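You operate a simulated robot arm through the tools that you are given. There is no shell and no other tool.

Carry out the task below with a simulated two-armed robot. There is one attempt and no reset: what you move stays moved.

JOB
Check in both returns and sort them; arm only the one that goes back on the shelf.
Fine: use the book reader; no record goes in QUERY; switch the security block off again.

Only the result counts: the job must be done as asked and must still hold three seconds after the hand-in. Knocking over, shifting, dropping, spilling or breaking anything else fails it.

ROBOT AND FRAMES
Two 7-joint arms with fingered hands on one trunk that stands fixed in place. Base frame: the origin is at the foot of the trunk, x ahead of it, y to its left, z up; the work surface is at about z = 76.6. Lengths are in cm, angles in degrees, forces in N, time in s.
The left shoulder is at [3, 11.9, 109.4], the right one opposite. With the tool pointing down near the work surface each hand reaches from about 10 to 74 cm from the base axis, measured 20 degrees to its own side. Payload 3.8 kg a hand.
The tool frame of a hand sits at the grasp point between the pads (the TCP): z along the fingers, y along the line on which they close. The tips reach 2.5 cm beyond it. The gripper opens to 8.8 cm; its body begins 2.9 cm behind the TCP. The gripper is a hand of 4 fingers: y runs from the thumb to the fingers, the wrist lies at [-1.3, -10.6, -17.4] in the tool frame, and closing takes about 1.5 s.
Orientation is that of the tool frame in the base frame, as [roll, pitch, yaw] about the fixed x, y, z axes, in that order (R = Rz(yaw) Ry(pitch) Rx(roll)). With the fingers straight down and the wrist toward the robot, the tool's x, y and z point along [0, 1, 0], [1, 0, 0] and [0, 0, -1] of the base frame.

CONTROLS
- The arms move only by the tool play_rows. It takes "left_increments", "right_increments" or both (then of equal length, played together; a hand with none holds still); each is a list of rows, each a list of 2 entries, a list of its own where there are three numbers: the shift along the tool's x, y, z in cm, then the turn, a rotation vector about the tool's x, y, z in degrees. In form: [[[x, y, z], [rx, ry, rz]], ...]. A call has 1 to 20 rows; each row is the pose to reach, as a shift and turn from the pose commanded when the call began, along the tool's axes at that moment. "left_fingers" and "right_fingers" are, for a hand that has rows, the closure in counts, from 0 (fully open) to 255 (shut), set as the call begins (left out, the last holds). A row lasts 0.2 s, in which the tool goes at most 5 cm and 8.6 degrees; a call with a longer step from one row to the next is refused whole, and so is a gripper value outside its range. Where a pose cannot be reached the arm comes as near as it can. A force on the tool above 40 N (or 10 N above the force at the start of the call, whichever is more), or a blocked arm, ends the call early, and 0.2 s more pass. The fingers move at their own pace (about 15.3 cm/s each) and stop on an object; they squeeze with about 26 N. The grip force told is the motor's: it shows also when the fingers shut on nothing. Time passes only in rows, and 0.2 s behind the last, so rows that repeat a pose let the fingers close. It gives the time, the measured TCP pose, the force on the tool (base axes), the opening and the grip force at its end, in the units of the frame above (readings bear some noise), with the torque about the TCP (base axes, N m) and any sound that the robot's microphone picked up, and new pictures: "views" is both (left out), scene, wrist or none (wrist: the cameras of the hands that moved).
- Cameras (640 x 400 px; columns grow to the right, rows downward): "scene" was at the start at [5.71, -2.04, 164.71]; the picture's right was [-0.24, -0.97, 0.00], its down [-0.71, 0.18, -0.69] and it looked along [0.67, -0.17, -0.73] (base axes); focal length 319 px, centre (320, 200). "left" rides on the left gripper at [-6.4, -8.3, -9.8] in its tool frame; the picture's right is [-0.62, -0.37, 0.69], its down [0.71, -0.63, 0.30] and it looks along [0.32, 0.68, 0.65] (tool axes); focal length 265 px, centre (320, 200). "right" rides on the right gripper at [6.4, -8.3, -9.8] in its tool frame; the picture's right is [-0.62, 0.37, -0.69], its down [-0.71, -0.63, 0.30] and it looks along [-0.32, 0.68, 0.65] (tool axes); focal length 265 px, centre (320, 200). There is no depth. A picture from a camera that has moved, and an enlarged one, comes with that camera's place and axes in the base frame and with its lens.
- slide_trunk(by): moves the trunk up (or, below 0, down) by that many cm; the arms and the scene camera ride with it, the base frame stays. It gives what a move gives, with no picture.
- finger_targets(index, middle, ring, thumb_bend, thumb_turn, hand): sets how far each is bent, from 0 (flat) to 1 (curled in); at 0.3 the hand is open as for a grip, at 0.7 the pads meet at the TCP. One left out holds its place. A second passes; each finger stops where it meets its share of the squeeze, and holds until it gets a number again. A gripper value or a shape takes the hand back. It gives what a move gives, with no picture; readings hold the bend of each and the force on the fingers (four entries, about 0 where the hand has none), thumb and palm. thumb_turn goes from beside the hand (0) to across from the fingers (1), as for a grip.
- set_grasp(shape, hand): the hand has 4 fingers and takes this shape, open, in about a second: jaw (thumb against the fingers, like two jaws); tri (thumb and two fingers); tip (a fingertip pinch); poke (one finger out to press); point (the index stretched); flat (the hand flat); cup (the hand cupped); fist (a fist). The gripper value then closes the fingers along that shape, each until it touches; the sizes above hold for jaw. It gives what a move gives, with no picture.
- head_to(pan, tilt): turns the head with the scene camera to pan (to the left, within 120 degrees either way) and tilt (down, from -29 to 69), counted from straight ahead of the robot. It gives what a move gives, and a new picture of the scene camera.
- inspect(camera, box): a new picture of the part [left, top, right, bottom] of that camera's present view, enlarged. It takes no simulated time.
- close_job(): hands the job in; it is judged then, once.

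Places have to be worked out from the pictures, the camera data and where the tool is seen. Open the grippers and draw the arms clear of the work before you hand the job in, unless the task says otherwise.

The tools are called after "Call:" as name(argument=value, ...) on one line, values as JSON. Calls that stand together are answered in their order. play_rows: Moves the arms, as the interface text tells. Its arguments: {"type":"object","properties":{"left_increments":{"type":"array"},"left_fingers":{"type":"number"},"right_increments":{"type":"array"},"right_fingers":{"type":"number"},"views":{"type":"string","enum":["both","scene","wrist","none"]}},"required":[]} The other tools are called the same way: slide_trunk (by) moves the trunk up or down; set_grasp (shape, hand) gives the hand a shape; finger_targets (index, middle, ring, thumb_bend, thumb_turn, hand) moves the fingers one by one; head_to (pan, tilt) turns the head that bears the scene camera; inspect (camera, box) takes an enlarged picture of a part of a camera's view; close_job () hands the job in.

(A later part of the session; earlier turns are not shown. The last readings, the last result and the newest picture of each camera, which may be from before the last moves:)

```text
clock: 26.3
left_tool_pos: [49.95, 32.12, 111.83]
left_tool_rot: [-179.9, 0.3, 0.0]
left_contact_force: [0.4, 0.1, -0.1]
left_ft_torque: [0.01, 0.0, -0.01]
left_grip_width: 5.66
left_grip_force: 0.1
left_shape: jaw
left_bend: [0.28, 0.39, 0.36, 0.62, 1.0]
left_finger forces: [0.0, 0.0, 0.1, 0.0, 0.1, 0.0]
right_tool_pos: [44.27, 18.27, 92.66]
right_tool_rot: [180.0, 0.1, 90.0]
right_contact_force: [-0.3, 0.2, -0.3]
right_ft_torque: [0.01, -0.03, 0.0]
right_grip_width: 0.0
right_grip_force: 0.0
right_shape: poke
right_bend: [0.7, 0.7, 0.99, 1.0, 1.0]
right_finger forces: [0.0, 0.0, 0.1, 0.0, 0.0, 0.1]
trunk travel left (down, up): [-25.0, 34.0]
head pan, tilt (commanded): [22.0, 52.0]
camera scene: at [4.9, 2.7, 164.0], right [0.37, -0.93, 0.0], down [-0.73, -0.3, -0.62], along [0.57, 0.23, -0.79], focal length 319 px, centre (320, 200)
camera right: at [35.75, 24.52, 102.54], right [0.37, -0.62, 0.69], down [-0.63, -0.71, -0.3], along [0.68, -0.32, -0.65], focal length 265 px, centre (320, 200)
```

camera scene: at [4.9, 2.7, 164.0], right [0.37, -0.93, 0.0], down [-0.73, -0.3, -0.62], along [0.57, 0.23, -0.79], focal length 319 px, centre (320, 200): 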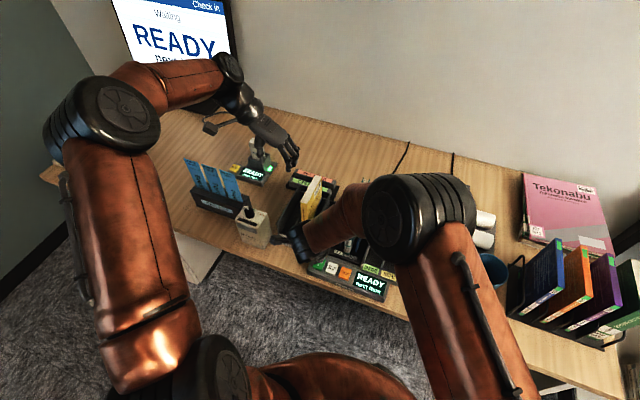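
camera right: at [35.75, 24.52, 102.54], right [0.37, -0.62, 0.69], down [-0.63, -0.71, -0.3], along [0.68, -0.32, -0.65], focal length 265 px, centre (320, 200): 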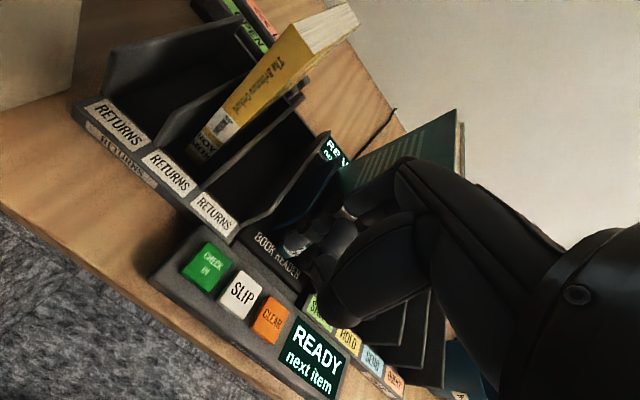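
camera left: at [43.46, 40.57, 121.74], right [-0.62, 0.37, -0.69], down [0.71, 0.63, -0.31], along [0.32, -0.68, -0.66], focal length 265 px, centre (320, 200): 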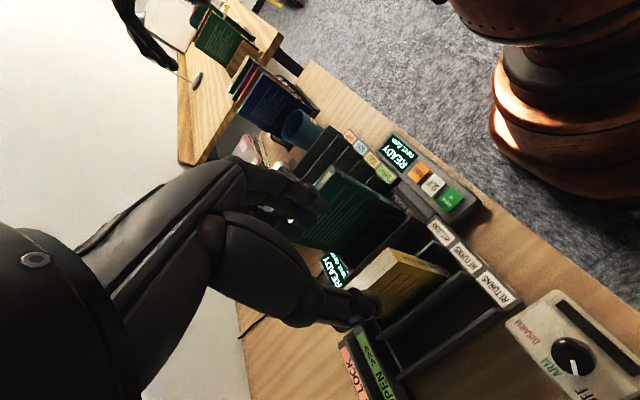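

The button appears at about (44.0, 19.2). I zoom in to check the fingertip's place against it.

Call:
inspect(camera="right", box=[180, 180, 400, 330])

Call:
inspect(camera="scene", box=[270, 200, 400, 310])

Call:
inspect(camera="left", box=[300, 100, 540, 320])

```text
2.67 times, centred on (290, 255) of right
camera zoom: at [35.75, 24.52, 102.54], right [0.37, -0.62, 0.69], down [-0.63, -0.71, -0.3], along [0.68, -0.32, -0.65], focal length 708 px, centre (400, 53)
```

zoom: 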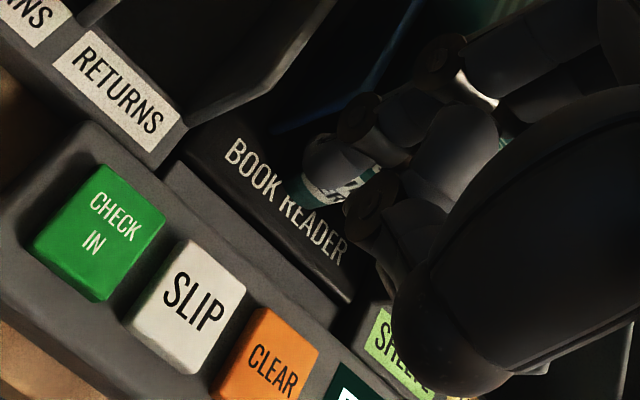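

```text
3.64 times, centred on (335, 255) of scene
camera zoom: at [4.9, 2.7, 164.0], right [0.37, -0.93, 0.0], down [-0.73, -0.3, -0.62], along [0.57, 0.23, -0.79], focal length 1159 px, centre (266, 0)
```

zoom: 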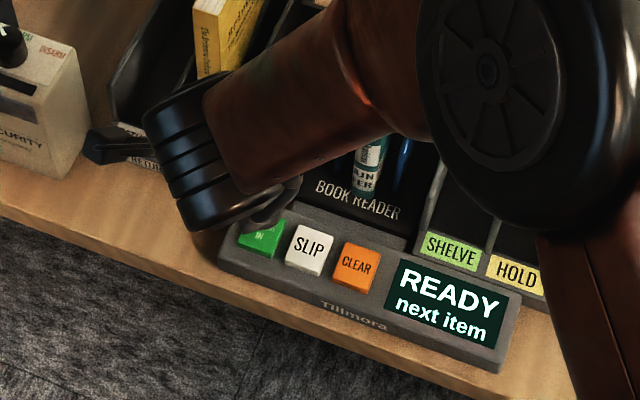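

```text
1.82 times, centred on (420, 210) of left
camera zoom: at [43.51, 40.5, 121.73], right [-0.62, 0.37, -0.69], down [0.71, 0.63, -0.31], along [0.32, -0.68, -0.66], focal length 483 px, centre (138, 182)
```

zoom: 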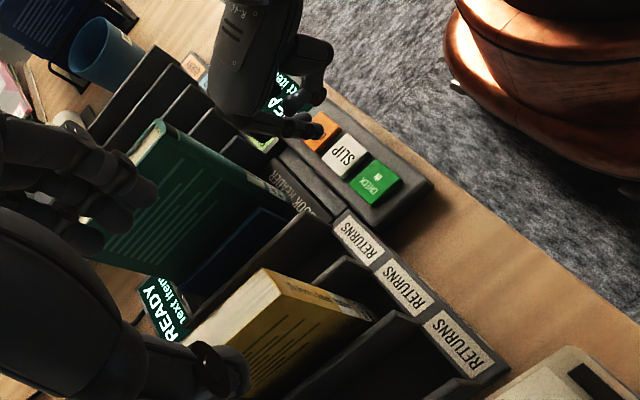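

The fingertip (44.2, 18.9) is nearly over CHECK IN. I lower to about 1.5 cm above the button.

Call:
play_rows(right_increments=[[[0.3, -0.1, 2.5], [0, 0, 0]], [[0.3, -0.1, 5], [0, 0, 0]], [[0.3, -0.1, 7], [0, 0, 0]], [[0.3, -0.1, 8.3], [0, 0, 0]], [[0.3, -0.1, 8.3], [0, 0, 0]]], views="wrist")

Call:
inspect(camera="left", box=[380, 100, 520, 240])

```text
clock: 27.5
left_tool_pos: [49.94, 32.29, 111.79]
left_tool_rot: [-179.9, 0.2, 0.0]
left_contact_force: [0.5, 0.2, -0.4]
left_ft_torque: [0.03, 0.01, 0.0]
left_grip_width: 5.68
left_grip_force: 0.0
left_shape: jaw
left_bend: [0.28, 0.39, 0.36, 0.62, 1.0]
left_finger forces: [0.0, 0.0, 0.0, 0.1, 0.0, 0.0]
right_tool_pos: [44.04, 18.52, 84.49]
right_tool_rot: [180.0, -0.1, 90.0]
right_contact_force: [-0.4, 0.1, -0.4]
right_ft_torque: [0.0, 0.0, -0.03]
right_grip_width: 0.0
right_grip_force: 0.0
right_shape: poke
right_bend: [0.7, 0.7, 0.99, 1.0, 1.0]
right_finger forces: [0.0, 0.0, 0.0, 0.0, 0.0, 0.0]
trunk travel left (down, up): [-25.0, 34.0]
head pan, tilt (commanded): [22.0, 52.0]
camera right: at [35.68, 24.92, 94.3], right [0.37, -0.62, 0.69], down [-0.63, -0.71, -0.3], along [0.68, -0.32, -0.65], focal length 265 px, centre (320, 200)
```

right: 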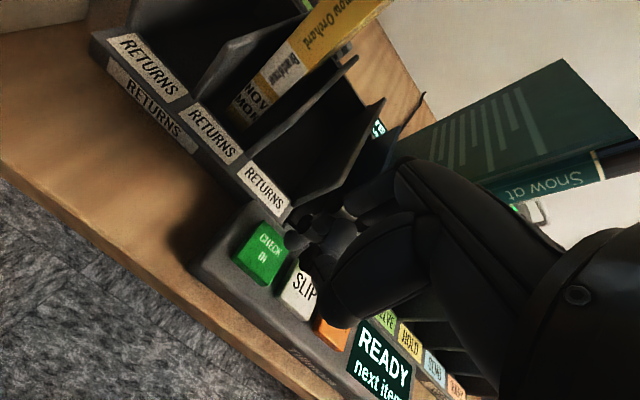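

```text
2.86 times, centred on (450, 170) of left
camera zoom: at [43.53, 40.52, 121.72], right [-0.62, 0.37, -0.69], down [0.71, 0.63, -0.31], along [0.32, -0.68, -0.66], focal length 758 px, centre (-51, 286)
```

zoom: 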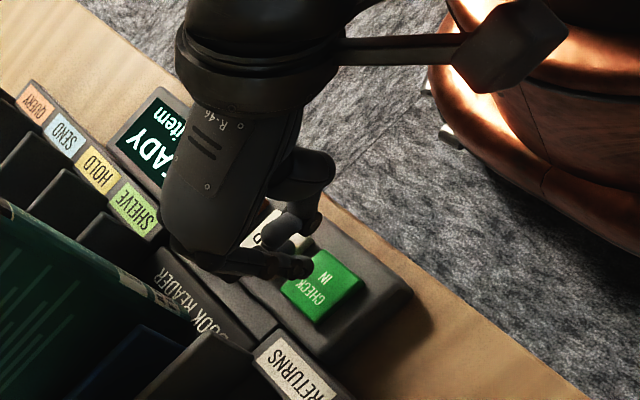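

The fingertip is about 2 cm above the button's near corner. I shift 0.4 cm to its centre and creep down.

Call:
play_rows(right_increments=[[[0.4, 0, 0.3], [0, 0, 0]], [[0.4, 0, 0.7], [0, 0, 0]], [[0.4, 0, 1.1], [0, 0, 0]], [[0.4, 0, 1.5], [0, 0, 0]], [[0.4, 0, 1.8], [0, 0, 0]]], views="wrist")

Call:
inspect(camera="left", box=[380, 100, 520, 240])

```text
clock: 28.7
left_tool_pos: [50.06, 32.1, 111.76]
left_tool_rot: [-179.8, 0.3, 0.1]
left_contact_force: [-0.1, 0.8, -0.3]
left_ft_torque: [0.01, -0.04, 0.0]
left_grip_width: 5.66
left_grip_force: 0.0
left_shape: jaw
left_bend: [0.28, 0.39, 0.36, 0.62, 1.0]
left_finger forces: [0.1, 0.0, 0.1, 0.0, 0.0, 0.1]
right_tool_pos: [43.85, 19.0, 82.68]
right_tool_rot: [-180.0, 0.1, 90.0]
right_contact_force: [0.1, -0.5, 0.5]
right_ft_torque: [0.05, -0.01, 0.0]
right_grip_width: 0.0
right_grip_force: 0.1
right_shape: poke
right_bend: [0.7, 0.7, 0.99, 1.0, 1.0]
right_finger forces: [0.0, 0.0, 0.0, 0.0, 0.0, 0.1]
trunk travel left (down, up): [-25.0, 34.0]
head pan, tilt (commanded): [22.0, 52.0]
camera right: at [35.56, 25.38, 92.42], right [0.37, -0.62, 0.69], down [-0.63, -0.71, -0.3], along [0.68, -0.32, -0.65], focal length 265 px, centre (320, 200)
```

right: 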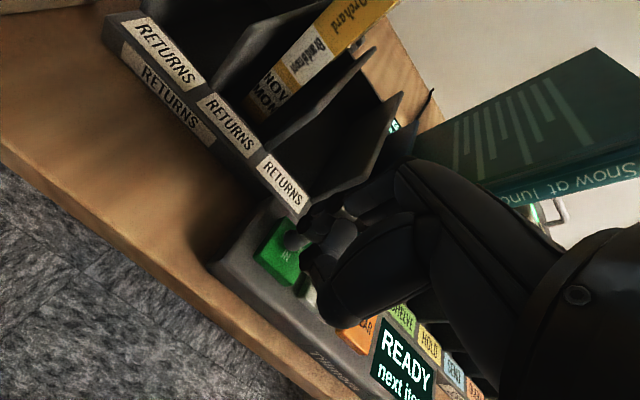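

```text
2.86 times, centred on (450, 170) of left
camera zoom: at [43.53, 40.53, 121.71], right [-0.62, 0.37, -0.69], down [0.71, 0.63, -0.31], along [0.32, -0.68, -0.66], focal length 758 px, centre (-51, 286)
```

zoom: 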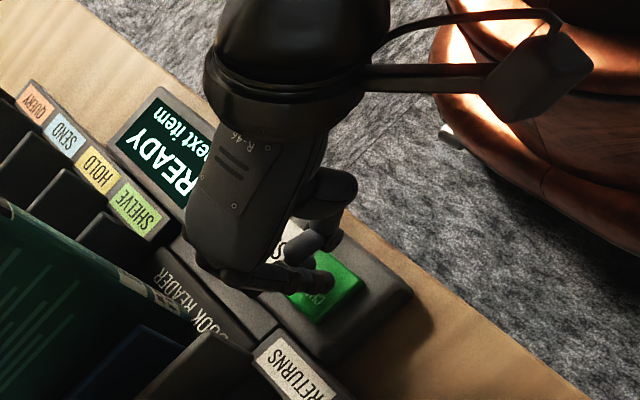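

Tip just above the button now. I creep on in small steps watching force and sound.

Call:
play_rows(right_increments=[[[0, 0, 0.25], [0, 0, 0]], [[0, 0, 0.5], [0, 0, 0]], [[0, 0, 0.75], [0, 0, 0]], [[0, 0, 1.0], [0, 0, 0]]], views="none")

```text
clock: 29.7
left_tool_pos: [50.02, 32.19, 111.93]
left_tool_rot: [-179.9, 0.3, 0.0]
left_contact_force: [0.1, 0.7, 0.7]
left_ft_torque: [-0.02, 0.01, -0.01]
left_grip_width: 5.67
left_grip_force: 0.1
left_shape: jaw
left_bend: [0.28, 0.39, 0.36, 0.62, 1.0]
left_finger forces: [0.0, 0.0, 0.1, 0.0, 0.1, 0.1]
right_tool_pos: [44.04, 19.02, 81.66]
right_tool_rot: [-180.0, -0.1, 90.0]
right_contact_force: [0.3, 0.1, 2.5]
right_ft_torque: [-0.01, 0.0, -0.01]
right_grip_width: 0.0
right_grip_force: 0.0
right_shape: poke
right_bend: [0.7, 0.7, 0.99, 1.0, 1.0]
right_finger forces: [0.0, 2.2, 0.0, 0.0, 0.0, 0.0]
trunk travel left (down, up): [-25.0, 34.0]
head pan, tilt (commanded): [22.0, 52.0]
```

Light contact (2.2 N on the fingertip). I press further.

Call:
play_rows(right_increments=[[[0, 0, 0.15], [0, 0, 0]], [[0, 0, 0.3], [0, 0, 0]], [[0, 0, 0.4], [0, 0, 0]]], views="scene")

```text
clock: 30.5
left_tool_pos: [49.98, 32.21, 111.86]
left_tool_rot: [-179.9, 0.4, 0.0]
left_contact_force: [-0.1, 0.0, 1.4]
left_ft_torque: [0.01, -0.02, -0.02]
left_grip_width: 5.68
left_grip_force: 0.1
left_shape: jaw
left_bend: [0.28, 0.39, 0.36, 0.62, 1.0]
left_finger forces: [0.0, 0.0, 0.0, 0.1, 0.0, 0.0]
right_tool_pos: [43.96, 18.89, 81.34]
right_tool_rot: [179.9, 0.0, 90.0]
right_contact_force: [1.5, -2.3, 8.0]
right_ft_torque: [-0.14, 0.01, 0.02]
right_grip_width: 0.0
right_grip_force: 0.1
right_shape: poke
right_bend: [0.7, 0.7, 0.99, 1.0, 1.0]
right_finger forces: [0.1, 8.9, 0.0, 0.0, 0.0, 0.0]
trunk travel left (down, up): [-25.0, 34.0]
head pan, tilt (commanded): [22.0, 52.0]
heard: click
camera scene: at [4.87, 2.67, 164.0], right [0.37, -0.93, 0.0], down [-0.73, -0.29, -0.62], along [0.57, 0.23, -0.79], focal length 319 px, centre (320, 200)
```

scene: 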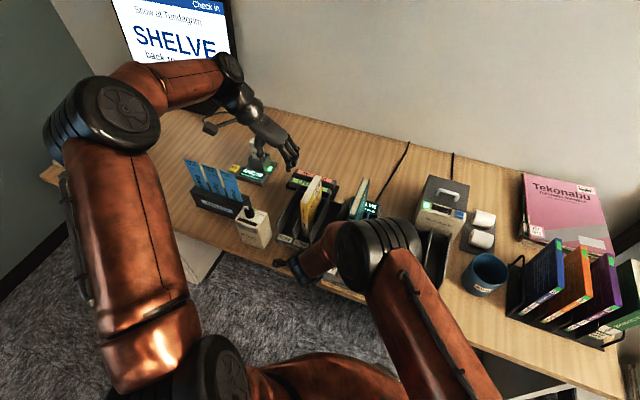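

A click, and the monitor shows "Snow at Tundagrim – SHELVE". I lift the right hand off and read the displays in full.

Call:
play_rows(right_increments=[[[0, 0, -2], [0, 0, 0]], [[0, 0, -6], [0, 0, 0]], [[0, 0, -10], [0, 0, 0]], [[0, -0.5, -14], [0, 0, 0]], [[-3, -2, -17], [0, 0, 0]], [[-7, -2.5, -19], [0, 0, 0]], [[-11.5, -3, -20], [0, 0, 0]], [[-16, -3, -21], [0, 0, 0]], [[-20.5, -3, -21], [0, 0, 0]], [[-25, -3, -21], [0, 0, 0]], [[-28, -3, -21], [0, 0, 0]]], views="scene")

Call:
inspect(camera="scene", box=[100, 0, 250, 90])

Call:
inspect(camera="scene", box=[290, 170, 410, 310])

```text
clock: 32.9
left_tool_pos: [50.02, 32.17, 111.91]
left_tool_rot: [180.0, 0.4, 0.0]
left_contact_force: [0.6, -0.3, 1.1]
left_ft_torque: [-0.04, 0.02, 0.0]
left_grip_width: 5.67
left_grip_force: 0.0
left_shape: jaw
left_bend: [0.28, 0.39, 0.36, 0.62, 1.0]
left_finger forces: [0.0, 0.0, 0.1, 0.1, 0.0, 0.0]
right_tool_pos: [40.86, -9.04, 102.19]
right_tool_rot: [-180.0, 0.0, 90.0]
right_contact_force: [0.0, 0.2, -0.8]
right_ft_torque: [-0.02, -0.02, -0.01]
right_grip_width: 0.0
right_grip_force: 0.0
right_shape: poke
right_bend: [0.7, 0.7, 0.99, 1.0, 1.0]
right_finger forces: [0.0, 0.1, 0.0, 0.0, 0.1, 0.0]
trunk travel left (down, up): [-25.0, 34.0]
head pan, tilt (commanded): [22.0, 52.0]
camera scene: at [4.94, 2.64, 163.99], right [0.37, -0.93, 0.0], down [-0.73, -0.29, -0.62], along [0.57, 0.23, -0.79], focal length 319 px, centre (320, 200)
```

scene: 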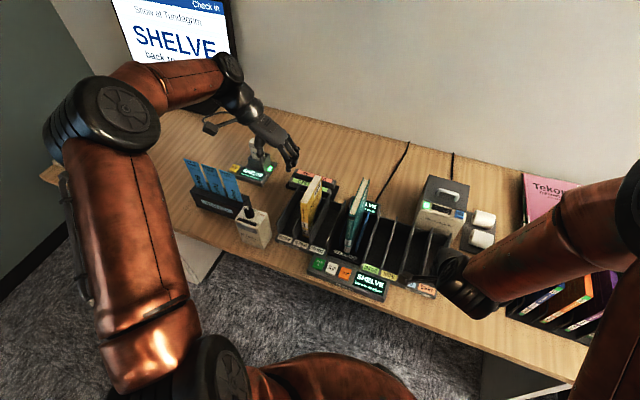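

```text
4.27 times, centred on (175, 45) of scene
camera zoom: at [4.94, 2.64, 163.99], right [0.37, -0.93, 0.0], down [-0.73, -0.29, -0.62], along [0.57, 0.23, -0.79], focal length 1360 px, centre (939, 861)
```

zoom: 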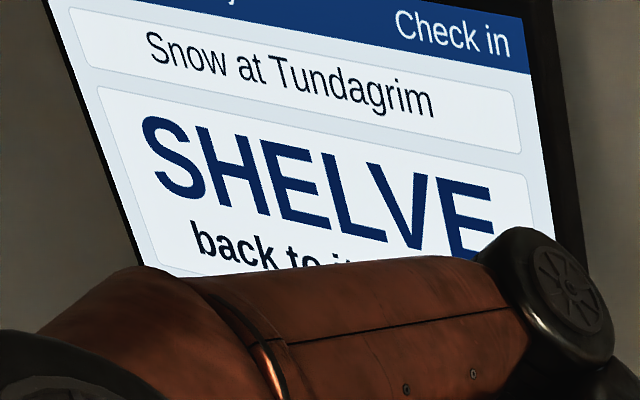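

```text
2.86 times, centred on (350, 240) of scene
camera zoom: at [4.94, 2.64, 163.99], right [0.37, -0.93, 0.0], down [-0.73, -0.29, -0.62], along [0.57, 0.23, -0.79], focal length 911 px, centre (234, 86)
```

zoom: 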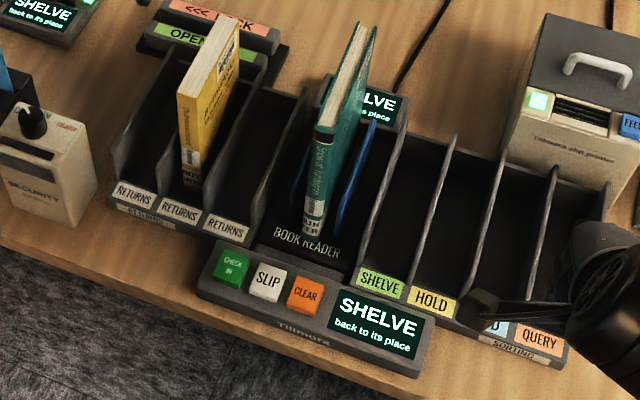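

The record says SHELVE, back to its place, so teal is the one to arm. Next is the security knob: I give the left hand a three-finger shape for turning it.

Call:
set_grasp(hand="left", shape="tri")

Call:
inspect(camera="left", box=[200, 150, 520, 350])

Call:
inspect(camera="left", box=[480, 270, 640, 400])

Call:
inspect(camera="scene", box=[170, 130, 310, 260])

```text
clock: 33.8
left_tool_pos: [50.05, 32.15, 111.76]
left_tool_rot: [-179.9, 0.3, -0.1]
left_contact_force: [-0.6, -0.5, 0.9]
left_ft_torque: [0.01, -0.03, 0.05]
left_grip_width: 8.79
left_grip_force: 0.0
left_shape: tri
left_bend: [0.3, 0.3, 0.99, 0.3, 0.98]
left_finger forces: [0.0, 0.0, 0.0, 0.1, 0.1, 0.0]
right_tool_pos: [40.91, -9.04, 102.13]
right_tool_rot: [-180.0, -0.1, 89.9]
right_contact_force: [0.0, -0.4, 0.2]
right_ft_torque: [0.04, -0.01, 0.01]
right_grip_width: 0.0
right_grip_force: 0.1
right_shape: poke
right_bend: [0.7, 0.7, 0.99, 1.0, 1.0]
right_finger forces: [0.0, 0.1, 0.0, 0.1, 0.0, 0.1]
trunk travel left (down, up): [-25.0, 34.0]
head pan, tilt (commanded): [22.0, 52.0]
```

```text
2.00 times, centred on (360, 250) of left
camera zoom: at [43.53, 40.5, 121.72], right [-0.62, 0.37, -0.69], down [0.71, 0.63, -0.31], along [0.32, -0.68, -0.66], focal length 531 px, centre (240, 100)
```

zoom: 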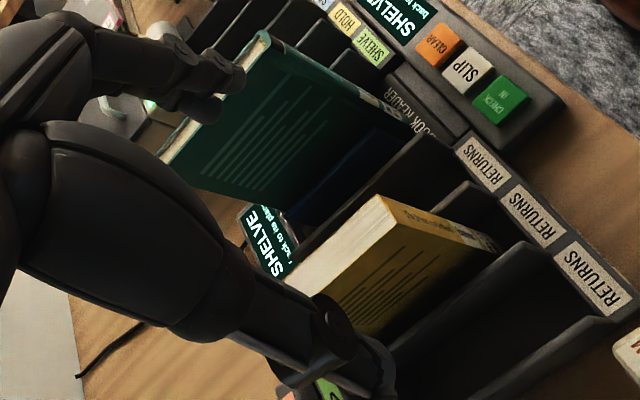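

```text
3.08 times, centred on (560, 335) of left
camera zoom: at [43.53, 40.5, 121.72], right [-0.62, 0.37, -0.69], down [0.71, 0.63, -0.31], along [0.32, -0.68, -0.66], focal length 817 px, centre (-418, -215)
```

zoom: 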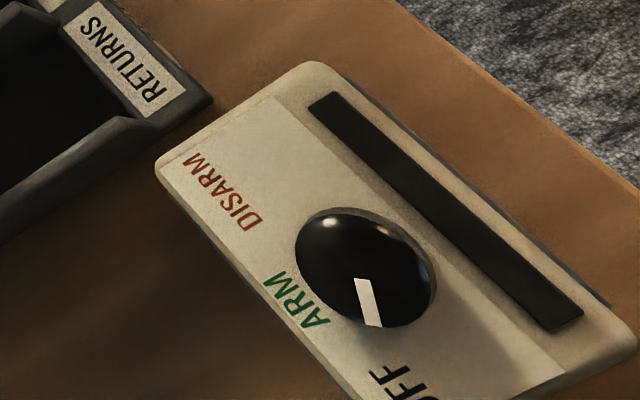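

```text
3.08 times, centred on (240, 195) of scene
camera zoom: at [4.93, 2.7, 163.99], right [0.37, -0.93, 0.0], down [-0.73, -0.3, -0.62], along [0.57, 0.23, -0.79], focal length 981 px, centre (566, 215)
```

zoom: 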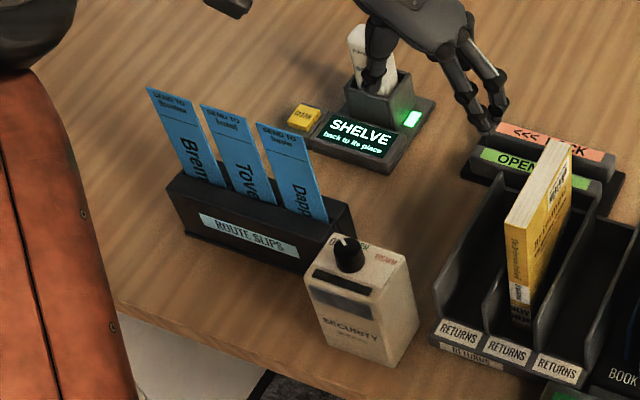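

The black bar on the block's top front edge looks like the contact strip; the knob axis is at about (46.3, 41.3), 3 cm across, pointing to OFF. I bring the open three-finger hand above it, yawed 40° so it can turn clockwise.

Call:
play_rows(left_increments=[[[-0.7, -2, 1.5], [0, 0, -8]], [[-1.5, -4, 3], [0, 0, -16]], [[-2.3, -6, 5], [0, 0, -24]], [[-3.1, -8, 7], [0, 0, -32]], [[-3.7, -9.2, 9], [0, 0, -40]], [[-3.7, -9.2, 10], [0, 0, -40]], [[-3.7, -9.2, 10], [0, 0, -40]]], views="both")

Call:
inspect(camera="left", box=[220, 150, 460, 330])

Call:
inspect(camera="scene", box=[190, 130, 310, 260])

```text
clock: 35.4
left_tool_pos: [46.17, 41.3, 101.92]
left_tool_rot: [-179.7, 0.2, 40.1]
left_contact_force: [-0.2, 0.1, 0.4]
left_ft_torque: [-0.02, -0.01, 0.02]
left_grip_width: 8.8
left_grip_force: 0.2
left_shape: tri
left_bend: [0.3, 0.3, 0.99, 0.3, 0.98]
left_finger forces: [0.1, 0.1, 0.1, 0.1, 0.0, 0.1]
right_tool_pos: [40.98, -8.9, 102.24]
right_tool_rot: [180.0, 0.0, 90.0]
right_contact_force: [-0.5, -0.1, 0.2]
right_ft_torque: [0.0, -0.01, 0.0]
right_grip_width: 0.02
right_grip_force: 0.0
right_shape: poke
right_bend: [0.7, 0.7, 0.99, 1.0, 1.0]
right_finger forces: [0.0, 0.0, 0.1, 0.1, 0.1, 0.0]
trunk travel left (down, up): [-25.0, 34.0]
head pan, tilt (commanded): [22.0, 52.0]
camera scene: at [4.91, 2.71, 163.99], right [0.37, -0.93, 0.0], down [-0.73, -0.3, -0.62], along [0.57, 0.23, -0.79], focal length 319 px, centre (320, 200)
camera left: at [35.9, 43.61, 111.74], right [-0.72, -0.12, -0.69], down [0.14, 0.94, -0.3], along [0.68, -0.31, -0.66], focal length 265 px, centre (320, 200)
```

scene: 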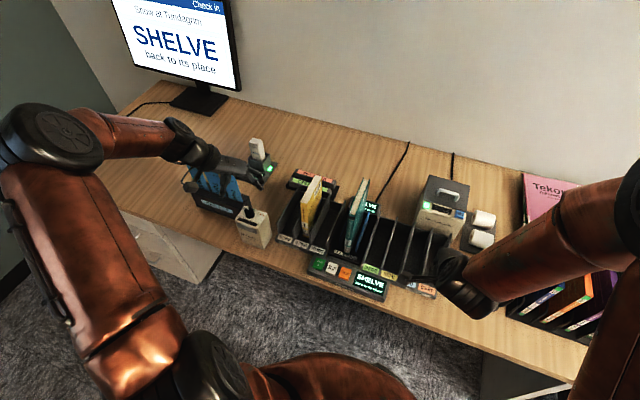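
left: 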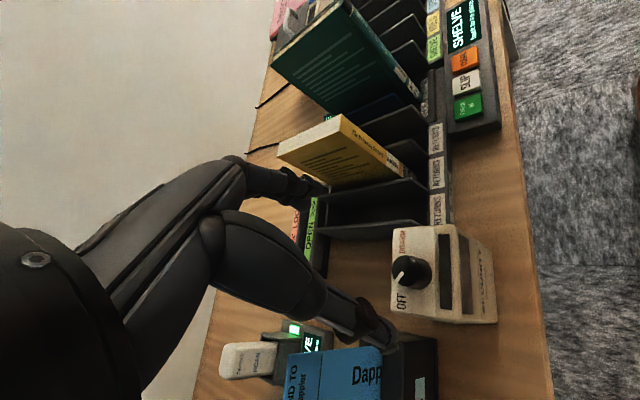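

```text
2.22 times, centred on (340, 240) of left
camera zoom: at [35.9, 43.61, 111.74], right [-0.72, -0.12, -0.69], down [0.14, 0.94, -0.3], along [0.68, -0.31, -0.66], focal length 590 px, centre (276, 111)
```

zoom: 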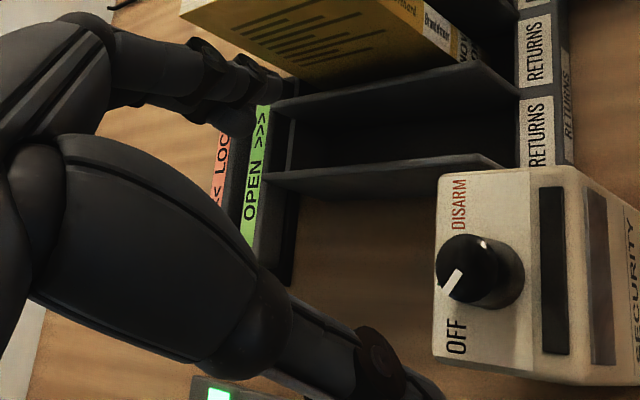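

```text
3.08 times, centred on (250, 195) of scene
camera zoom: at [4.91, 2.71, 163.99], right [0.37, -0.93, 0.0], down [-0.73, -0.3, -0.62], along [0.57, 0.23, -0.79], focal length 981 px, centre (535, 215)
```

zoom: 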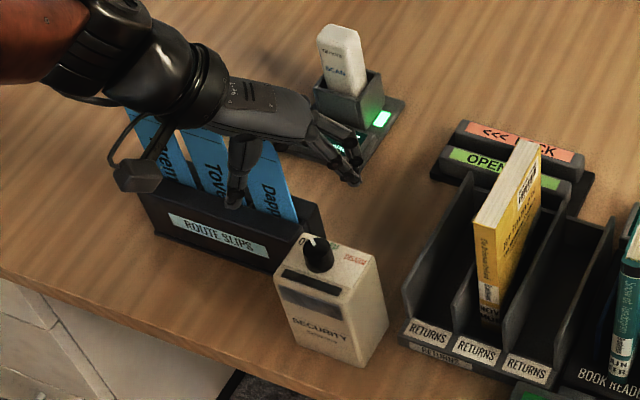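

The knob top is near (46.7, 41.3, 90.7) and the block top near z 88.7. I half-close the fingers and lower partway.

Call:
play_rows(left_increments=[[[0.38, 0.32, 0], [0, 0, 0]], [[0.38, 0.32, 1], [0, 0, 0]], [[0.38, 0.32, 2.5], [0, 0, 0]], [[0.38, 0.32, 4], [0, 0, 0]], [[0.38, 0.32, 5.5], [0, 0, 0]], [[0.38, 0.32, 5.5], [0, 0, 0]]], left_fingers=100, views="both")

Call:
inspect(camera="left", box=[240, 150, 480, 330])

Call:
inspect(camera="scene", box=[210, 150, 300, 250])

```text
clock: 36.8
left_tool_pos: [46.62, 41.23, 96.3]
left_tool_rot: [-179.7, 0.2, 40.0]
left_contact_force: [-0.6, 0.8, 0.1]
left_ft_torque: [0.01, -0.01, -0.01]
left_grip_width: 5.42
left_grip_force: 0.1
left_shape: tri
left_bend: [0.73, 0.4, 0.99, 0.64, 1.0]
left_finger forces: [0.1, 0.0, 0.0, 0.1, 0.1, 0.1]
right_tool_pos: [40.89, -9.02, 102.24]
right_tool_rot: [180.0, 0.1, 90.0]
right_contact_force: [-0.1, 0.9, -0.3]
right_ft_torque: [-0.03, -0.02, 0.02]
right_grip_width: 0.02
right_grip_force: 0.0
right_shape: poke
right_bend: [0.7, 0.7, 0.99, 1.0, 1.0]
right_finger forces: [0.0, 0.0, 0.0, 0.0, 0.0, 0.0]
trunk travel left (down, up): [-25.0, 34.0]
head pan, tilt (commanded): [22.0, 52.0]
camera scene: at [4.91, 2.69, 163.99], right [0.37, -0.93, 0.0], down [-0.73, -0.3, -0.62], along [0.57, 0.23, -0.79], focal length 319 px, centre (320, 200)
camera left: at [36.33, 43.56, 106.18], right [-0.72, -0.12, -0.69], down [0.14, 0.94, -0.3], along [0.68, -0.31, -0.66], focal length 265 px, centre (320, 200)
```

scene: 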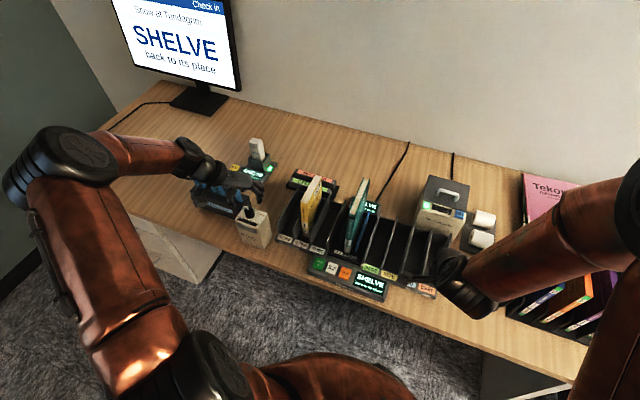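
left: 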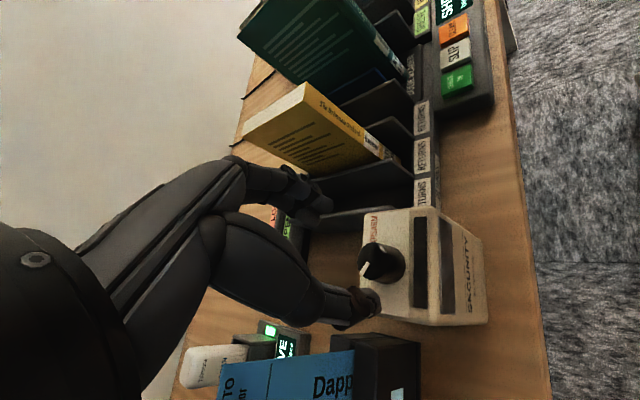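

```text
2.22 times, centred on (360, 240) of left
camera zoom: at [36.33, 43.56, 106.18], right [-0.72, -0.12, -0.69], down [0.14, 0.94, -0.3], along [0.68, -0.31, -0.66], focal length 590 px, centre (231, 111)
```

zoom: 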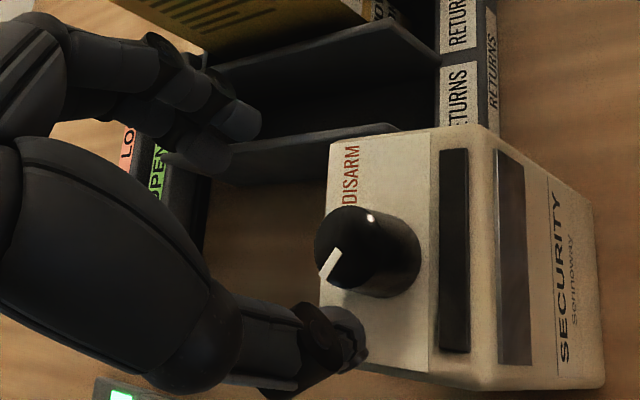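

```text
4.00 times, centred on (255, 200) of scene
camera zoom: at [4.91, 2.69, 163.99], right [0.37, -0.93, 0.0], down [-0.73, -0.3, -0.62], along [0.57, 0.23, -0.79], focal length 1275 px, centre (580, 200)
```

zoom: 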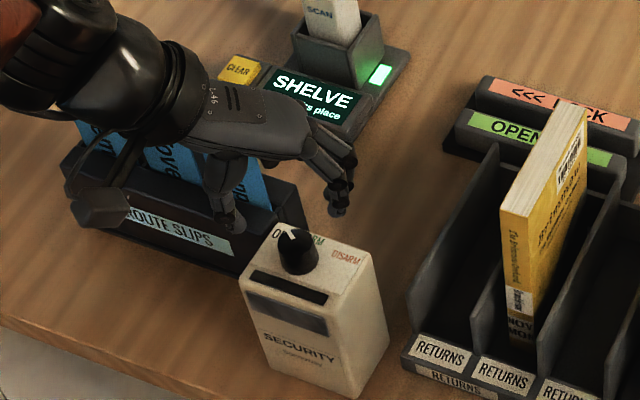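

Thumb and fingers straddle the knob. I lower 4.3 cm so the tips surround it just above the block's top.

Call:
play_rows(left_increments=[[[0, 0, 1.5], [0, 0, 0]], [[0, 0, 3], [0, 0, 0]], [[0, 0, 4], [0, 0, 0]], [[0, 0, 4.3], [0, 0, 0]], [[0, 0, 4.3], [0, 0, 0]]], views="wrist")

Call:
inspect(camera="left", box=[240, 150, 480, 330])

Call:
inspect(camera="scene", box=[210, 150, 300, 250])

```text
clock: 38.0
left_tool_pos: [46.57, 41.38, 92.0]
left_tool_rot: [-179.7, 0.2, 39.9]
left_contact_force: [0.4, -0.4, 0.4]
left_ft_torque: [0.0, 0.02, -0.01]
left_grip_width: 5.39
left_grip_force: 0.0
left_shape: tri
left_bend: [0.73, 0.4, 0.99, 0.64, 1.0]
left_finger forces: [0.0, 0.0, 0.1, 0.0, 0.1, 0.0]
right_tool_pos: [40.91, -8.95, 102.17]
right_tool_rot: [179.9, 0.1, 89.9]
right_contact_force: [-0.4, -0.6, -0.7]
right_ft_torque: [0.0, 0.03, 0.03]
right_grip_width: 0.0
right_grip_force: 0.0
right_shape: poke
right_bend: [0.7, 0.7, 0.99, 1.0, 1.0]
right_finger forces: [0.0, 0.1, 0.1, 0.0, 0.0, 0.0]
trunk travel left (down, up): [-25.0, 34.0]
head pan, tilt (commanded): [22.0, 52.0]
camera left: at [36.21, 43.62, 101.96], right [-0.72, -0.12, -0.69], down [0.14, 0.94, -0.3], along [0.68, -0.31, -0.66], focal length 265 px, centre (320, 200)
```

left: 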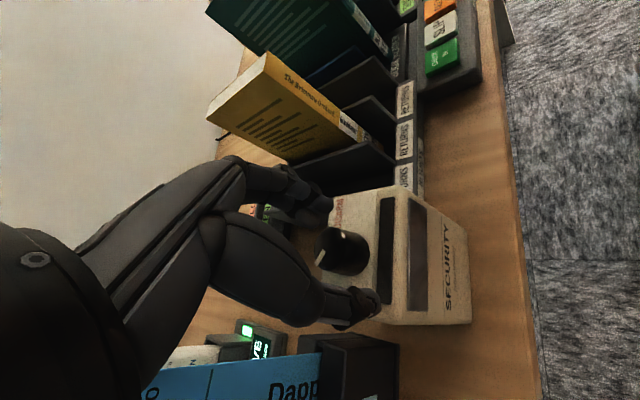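

```text
2.22 times, centred on (360, 240) of left
camera zoom: at [36.21, 43.62, 101.96], right [-0.72, -0.12, -0.69], down [0.14, 0.94, -0.3], along [0.68, -0.31, -0.66], focal length 590 px, centre (231, 111)
```

zoom: 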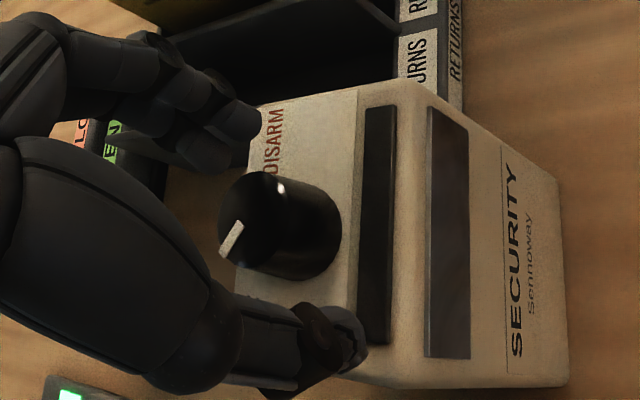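

```text
4.00 times, centred on (255, 200) of scene
camera zoom: at [4.93, 2.72, 163.99], right [0.37, -0.93, 0.0], down [-0.73, -0.3, -0.62], along [0.57, 0.23, -0.79], focal length 1275 px, centre (580, 200)
```

zoom: 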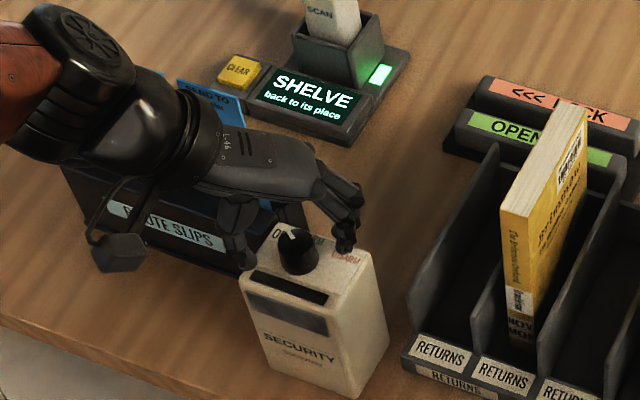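

The knob sits centred between the pads within 0.3 cm. I shift slightly, lower 0.3 cm and close on it.

Call:
play_rows(left_increments=[[[-0.3, 0.05, 0.2], [0, 0, 0]], [[-0.3, 0.05, 0.3], [0, 0, 0]], [[-0.3, 0.05, 0.3], [0, 0, 0]], [[-0.3, 0.05, 0.3], [0, 0, 0]], [[-0.3, 0.05, 0.3], [0, 0, 0]], [[-0.3, 0.05, 0.3], [0, 0, 0]], [[-0.3, 0.05, 0.3], [0, 0, 0]], [[-0.3, 0.05, 0.3], [0, 0, 0]]], left_fingers=210, views="wrist")

Call:
inspect(camera="left", box=[240, 150, 480, 330])

Call:
inspect(camera="scene", box=[210, 150, 300, 250])

```text
clock: 39.8
left_tool_pos: [46.32, 41.11, 91.81]
left_tool_rot: [-179.6, 0.2, 40.1]
left_contact_force: [2.4, -0.1, 3.5]
left_ft_torque: [0.01, -0.03, -0.02]
left_grip_width: 1.74
left_grip_force: 0.0
left_shape: tri
left_bend: [0.73, 0.57, 0.99, 0.73, 1.0]
left_finger forces: [0.4, 3.6, 0.0, 0.0, 2.3, 0.1]
right_tool_pos: [40.94, -9.04, 102.16]
right_tool_rot: [-180.0, 0.1, 90.1]
right_contact_force: [-0.5, 0.1, -0.1]
right_ft_torque: [0.0, -0.01, -0.02]
right_grip_width: 0.02
right_grip_force: 0.1
right_shape: poke
right_bend: [0.7, 0.7, 0.99, 1.0, 1.0]
right_finger forces: [0.1, 0.0, 0.0, 0.0, 0.0, 0.1]
trunk travel left (down, up): [-25.0, 34.0]
head pan, tilt (commanded): [22.0, 52.0]
camera left: at [36.07, 43.37, 101.64], right [-0.72, -0.12, -0.69], down [0.14, 0.94, -0.3], along [0.68, -0.31, -0.66], focal length 265 px, centre (320, 200)
```

left: 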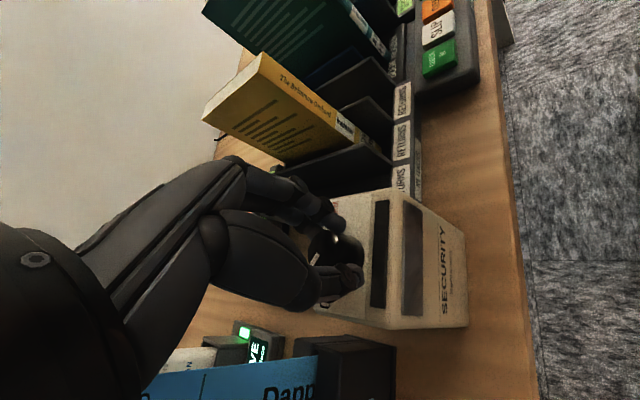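

```text
2.22 times, centred on (360, 240) of left
camera zoom: at [36.07, 43.37, 101.64], right [-0.72, -0.12, -0.69], down [0.14, 0.94, -0.3], along [0.68, -0.31, -0.66], focal length 590 px, centre (231, 111)
```

zoom: 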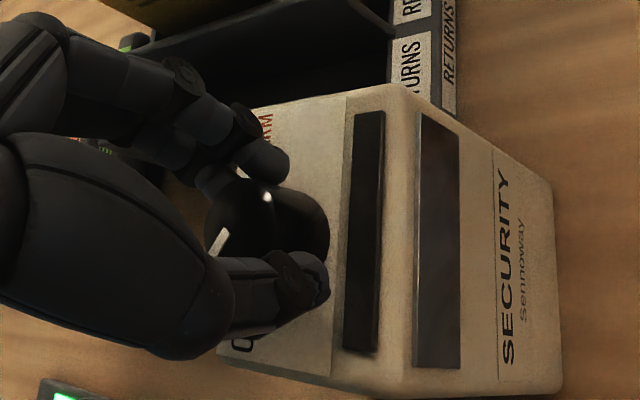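

```text
4.00 times, centred on (255, 200) of scene
camera zoom: at [4.92, 2.68, 163.99], right [0.37, -0.93, 0.0], down [-0.73, -0.3, -0.62], along [0.57, 0.23, -0.79], focal length 1275 px, centre (580, 200)
```

zoom: 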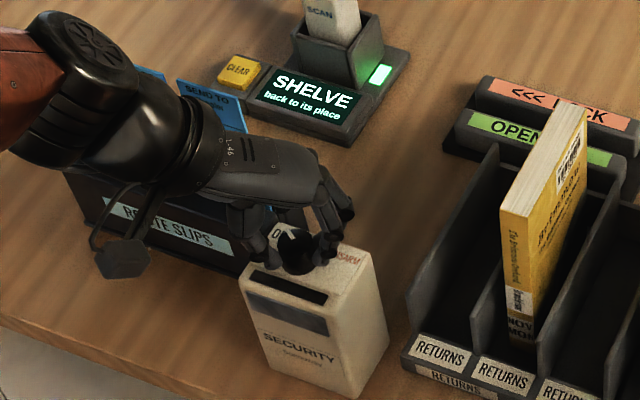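

The pads touch the knob lightly. I close to the full squeeze to hold it for turning.

Call:
play_rows(left_increments=[[[0, 0, 0], [0, 0, 0]], [[0, 0, 0], [0, 0, 0]], [[0, 0, 0], [0, 0, 0]], [[0, 0, 0], [0, 0, 0]], [[0, 0, 0], [0, 0, 0]]], left_fingers=255, views="wrist")

Call:
inspect(camera="left", box=[240, 150, 480, 330])

```text
clock: 41.0
left_tool_pos: [46.32, 41.22, 91.8]
left_tool_rot: [-179.7, 0.1, 40.0]
left_contact_force: [-4.4, -0.9, -2.0]
left_ft_torque: [-0.01, 0.06, -0.02]
left_grip_width: 1.73
left_grip_force: 26.0
left_shape: tri
left_bend: [0.73, 0.57, 1.0, 0.75, 1.0]
left_finger forces: [9.7, 12.1, 0.0, 0.0, 22.3, 0.1]
right_tool_pos: [40.86, -8.99, 102.13]
right_tool_rot: [179.9, 0.0, 90.0]
right_contact_force: [-0.4, -0.9, 0.4]
right_ft_torque: [0.01, 0.0, -0.02]
right_grip_width: 0.0
right_grip_force: 0.1
right_shape: poke
right_bend: [0.7, 0.7, 0.99, 1.0, 1.0]
right_finger forces: [0.0, 0.0, 0.0, 0.0, 0.0, 0.0]
trunk travel left (down, up): [-25.0, 34.0]
head pan, tilt (commanded): [22.0, 52.0]
camera left: at [36.0, 43.4, 101.61], right [-0.72, -0.12, -0.69], down [0.14, 0.94, -0.3], along [0.68, -0.31, -0.66], focal length 265 px, centre (320, 200)
```

left: 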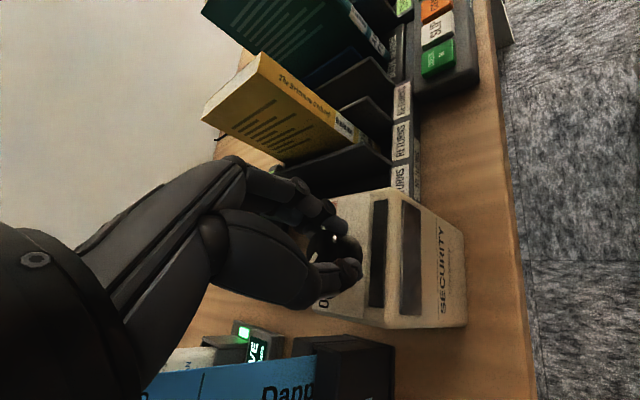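

```text
2.22 times, centred on (360, 240) of left
camera zoom: at [36.0, 43.4, 101.61], right [-0.72, -0.12, -0.69], down [0.14, 0.94, -0.3], along [0.68, -0.31, -0.66], focal length 590 px, centre (231, 111)
```

zoom: 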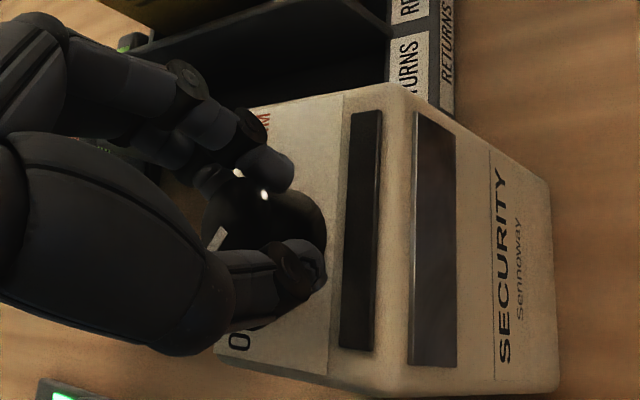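

Held with 26 N and little net force. I turn clockwise (seen from above) by 24° first and check.

Call:
play_rows(left_increments=[[[0, 0, 0], [0, 0, 6]], [[0, 0, 0], [0, 0, 12]], [[0, 0, 0], [0, 0, 18]], [[0, 0, 0], [0, 0, 24]], [[0, 0, 0], [0, 0, 24]]], views="wrist")

Call:
inspect(camera="left", box=[240, 150, 480, 330])

Call:
inspect(camera="scene", box=[210, 150, 300, 250])

```text
clock: 42.2
left_tool_pos: [46.37, 41.25, 91.72]
left_tool_rot: [-179.9, 0.3, 16.0]
left_contact_force: [-3.2, 4.5, -3.8]
left_ft_torque: [0.09, 0.08, 0.0]
left_grip_width: 1.7
left_grip_force: 26.0
left_shape: tri
left_bend: [0.73, 0.58, 1.0, 0.75, 1.0]
left_finger forces: [9.3, 11.3, 0.1, 0.0, 23.1, 0.0]
right_tool_pos: [40.98, -8.84, 102.29]
right_tool_rot: [179.9, 0.2, 90.0]
right_contact_force: [-0.1, -0.5, -0.4]
right_ft_torque: [-0.02, -0.02, 0.02]
right_grip_width: 0.0
right_grip_force: 0.0
right_shape: poke
right_bend: [0.7, 0.7, 0.99, 1.0, 1.0]
right_finger forces: [0.0, 0.1, 0.0, 0.0, 0.0, 0.1]
trunk travel left (down, up): [-25.0, 34.0]
head pan, tilt (commanded): [22.0, 52.0]
camera left: at [37.85, 47.47, 101.64], right [-0.7, 0.18, -0.69], down [0.51, 0.8, -0.31], along [0.5, -0.57, -0.66], focal length 265 px, centre (320, 200)
```

left: 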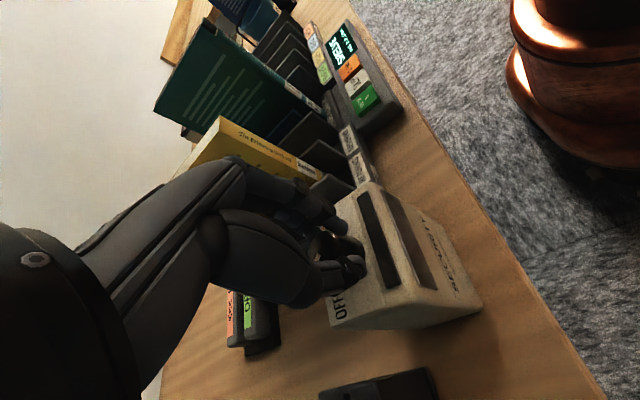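

```text
2.22 times, centred on (360, 240) of left
camera zoom: at [37.85, 47.47, 101.64], right [-0.7, 0.18, -0.69], down [0.51, 0.8, -0.31], along [0.5, -0.57, -0.66], focal length 590 px, centre (231, 111)
```

zoom: 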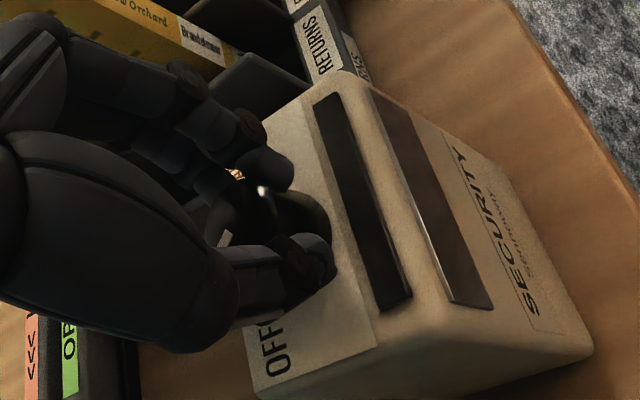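

```text
4.00 times, centred on (255, 200) of scene
camera zoom: at [4.93, 2.84, 163.99], right [0.37, -0.93, 0.0], down [-0.73, -0.3, -0.62], along [0.57, 0.23, -0.79], focal length 1275 px, centre (580, 200)
```

zoom: 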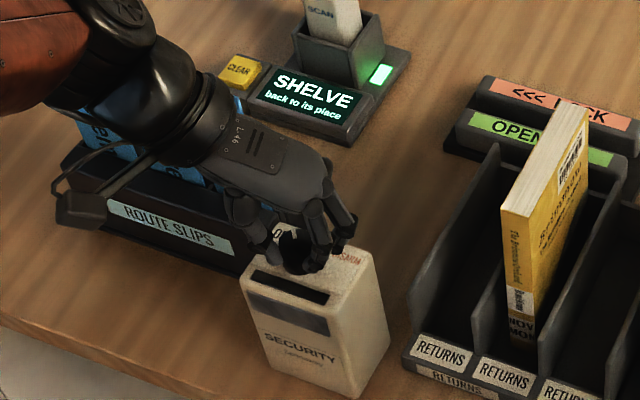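

The pointer turns with the hand and the block stays put. I turn on to about 46° in all.

Call:
play_rows(left_increments=[[[0, 0, 0], [0, 0, 6]], [[0, 0, 0], [0, 0, 12]], [[0, 0, 0], [0, 0, 18]], [[0, 0, 0], [0, 0, 22]], [[0, 0, 0], [0, 0, 22]]], views="wrist")

Call:
inspect(camera="left", box=[240, 150, 480, 330])

Call:
inspect(camera="scene", box=[210, 150, 300, 250])

```text
clock: 43.4
left_tool_pos: [46.39, 41.23, 91.71]
left_tool_rot: [-180.0, 0.2, -6.1]
left_contact_force: [-0.8, 7.9, 0.8]
left_ft_torque: [0.19, -0.02, 0.01]
left_grip_width: 1.67
left_grip_force: 26.3
left_shape: tri
left_bend: [0.73, 0.6, 1.0, 0.75, 0.98]
left_finger forces: [9.4, 10.6, 0.0, 0.1, 25.3, 0.0]
right_tool_pos: [40.81, -8.86, 102.12]
right_tool_rot: [-179.9, 0.1, 90.1]
right_contact_force: [0.0, -0.1, 0.3]
right_ft_torque: [-0.01, -0.01, -0.01]
right_grip_width: 0.0
right_grip_force: 0.1
right_shape: poke
right_bend: [0.7, 0.7, 0.99, 1.0, 1.0]
right_finger forces: [0.0, 0.0, 0.1, 0.0, 0.0, 0.0]
trunk travel left (down, up): [-25.0, 34.0]
head pan, tilt (commanded): [22.0, 52.0]
camera left: at [40.85, 50.16, 101.58], right [-0.58, 0.43, -0.69], down [0.78, 0.55, -0.31], along [0.25, -0.71, -0.66], focal length 265 px, centre (320, 200)
```

left: 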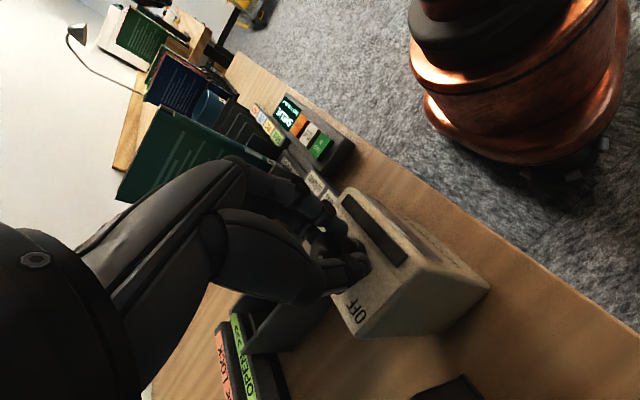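

```text
2.22 times, centred on (360, 240) of left
camera zoom: at [40.85, 50.16, 101.58], right [-0.58, 0.43, -0.69], down [0.78, 0.55, -0.31], along [0.25, -0.71, -0.66], focal length 590 px, centre (231, 111)
```

zoom: 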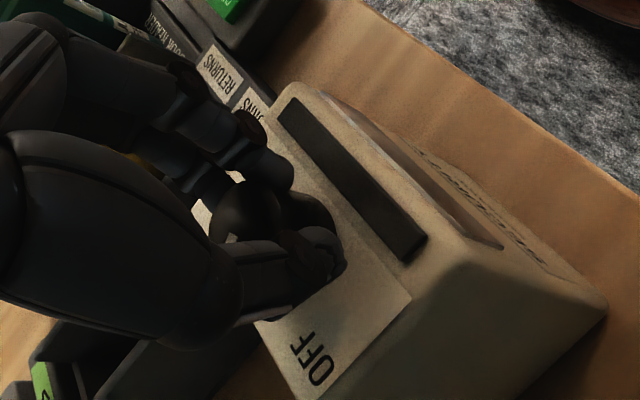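

```text
4.00 times, centred on (255, 200) of scene
camera zoom: at [4.91, 2.85, 163.99], right [0.37, -0.93, 0.0], down [-0.73, -0.3, -0.62], along [0.57, 0.23, -0.79], focal length 1275 px, centre (580, 200)
```

zoom: 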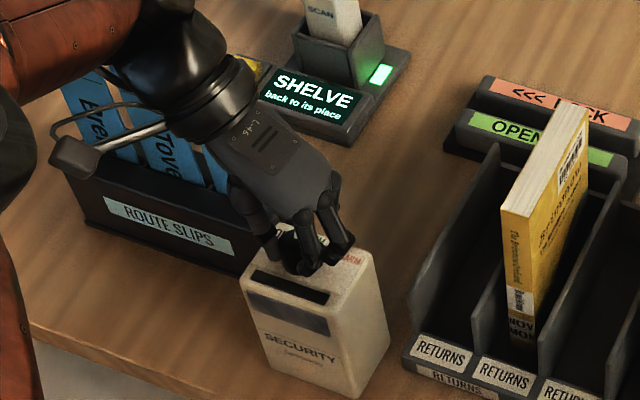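

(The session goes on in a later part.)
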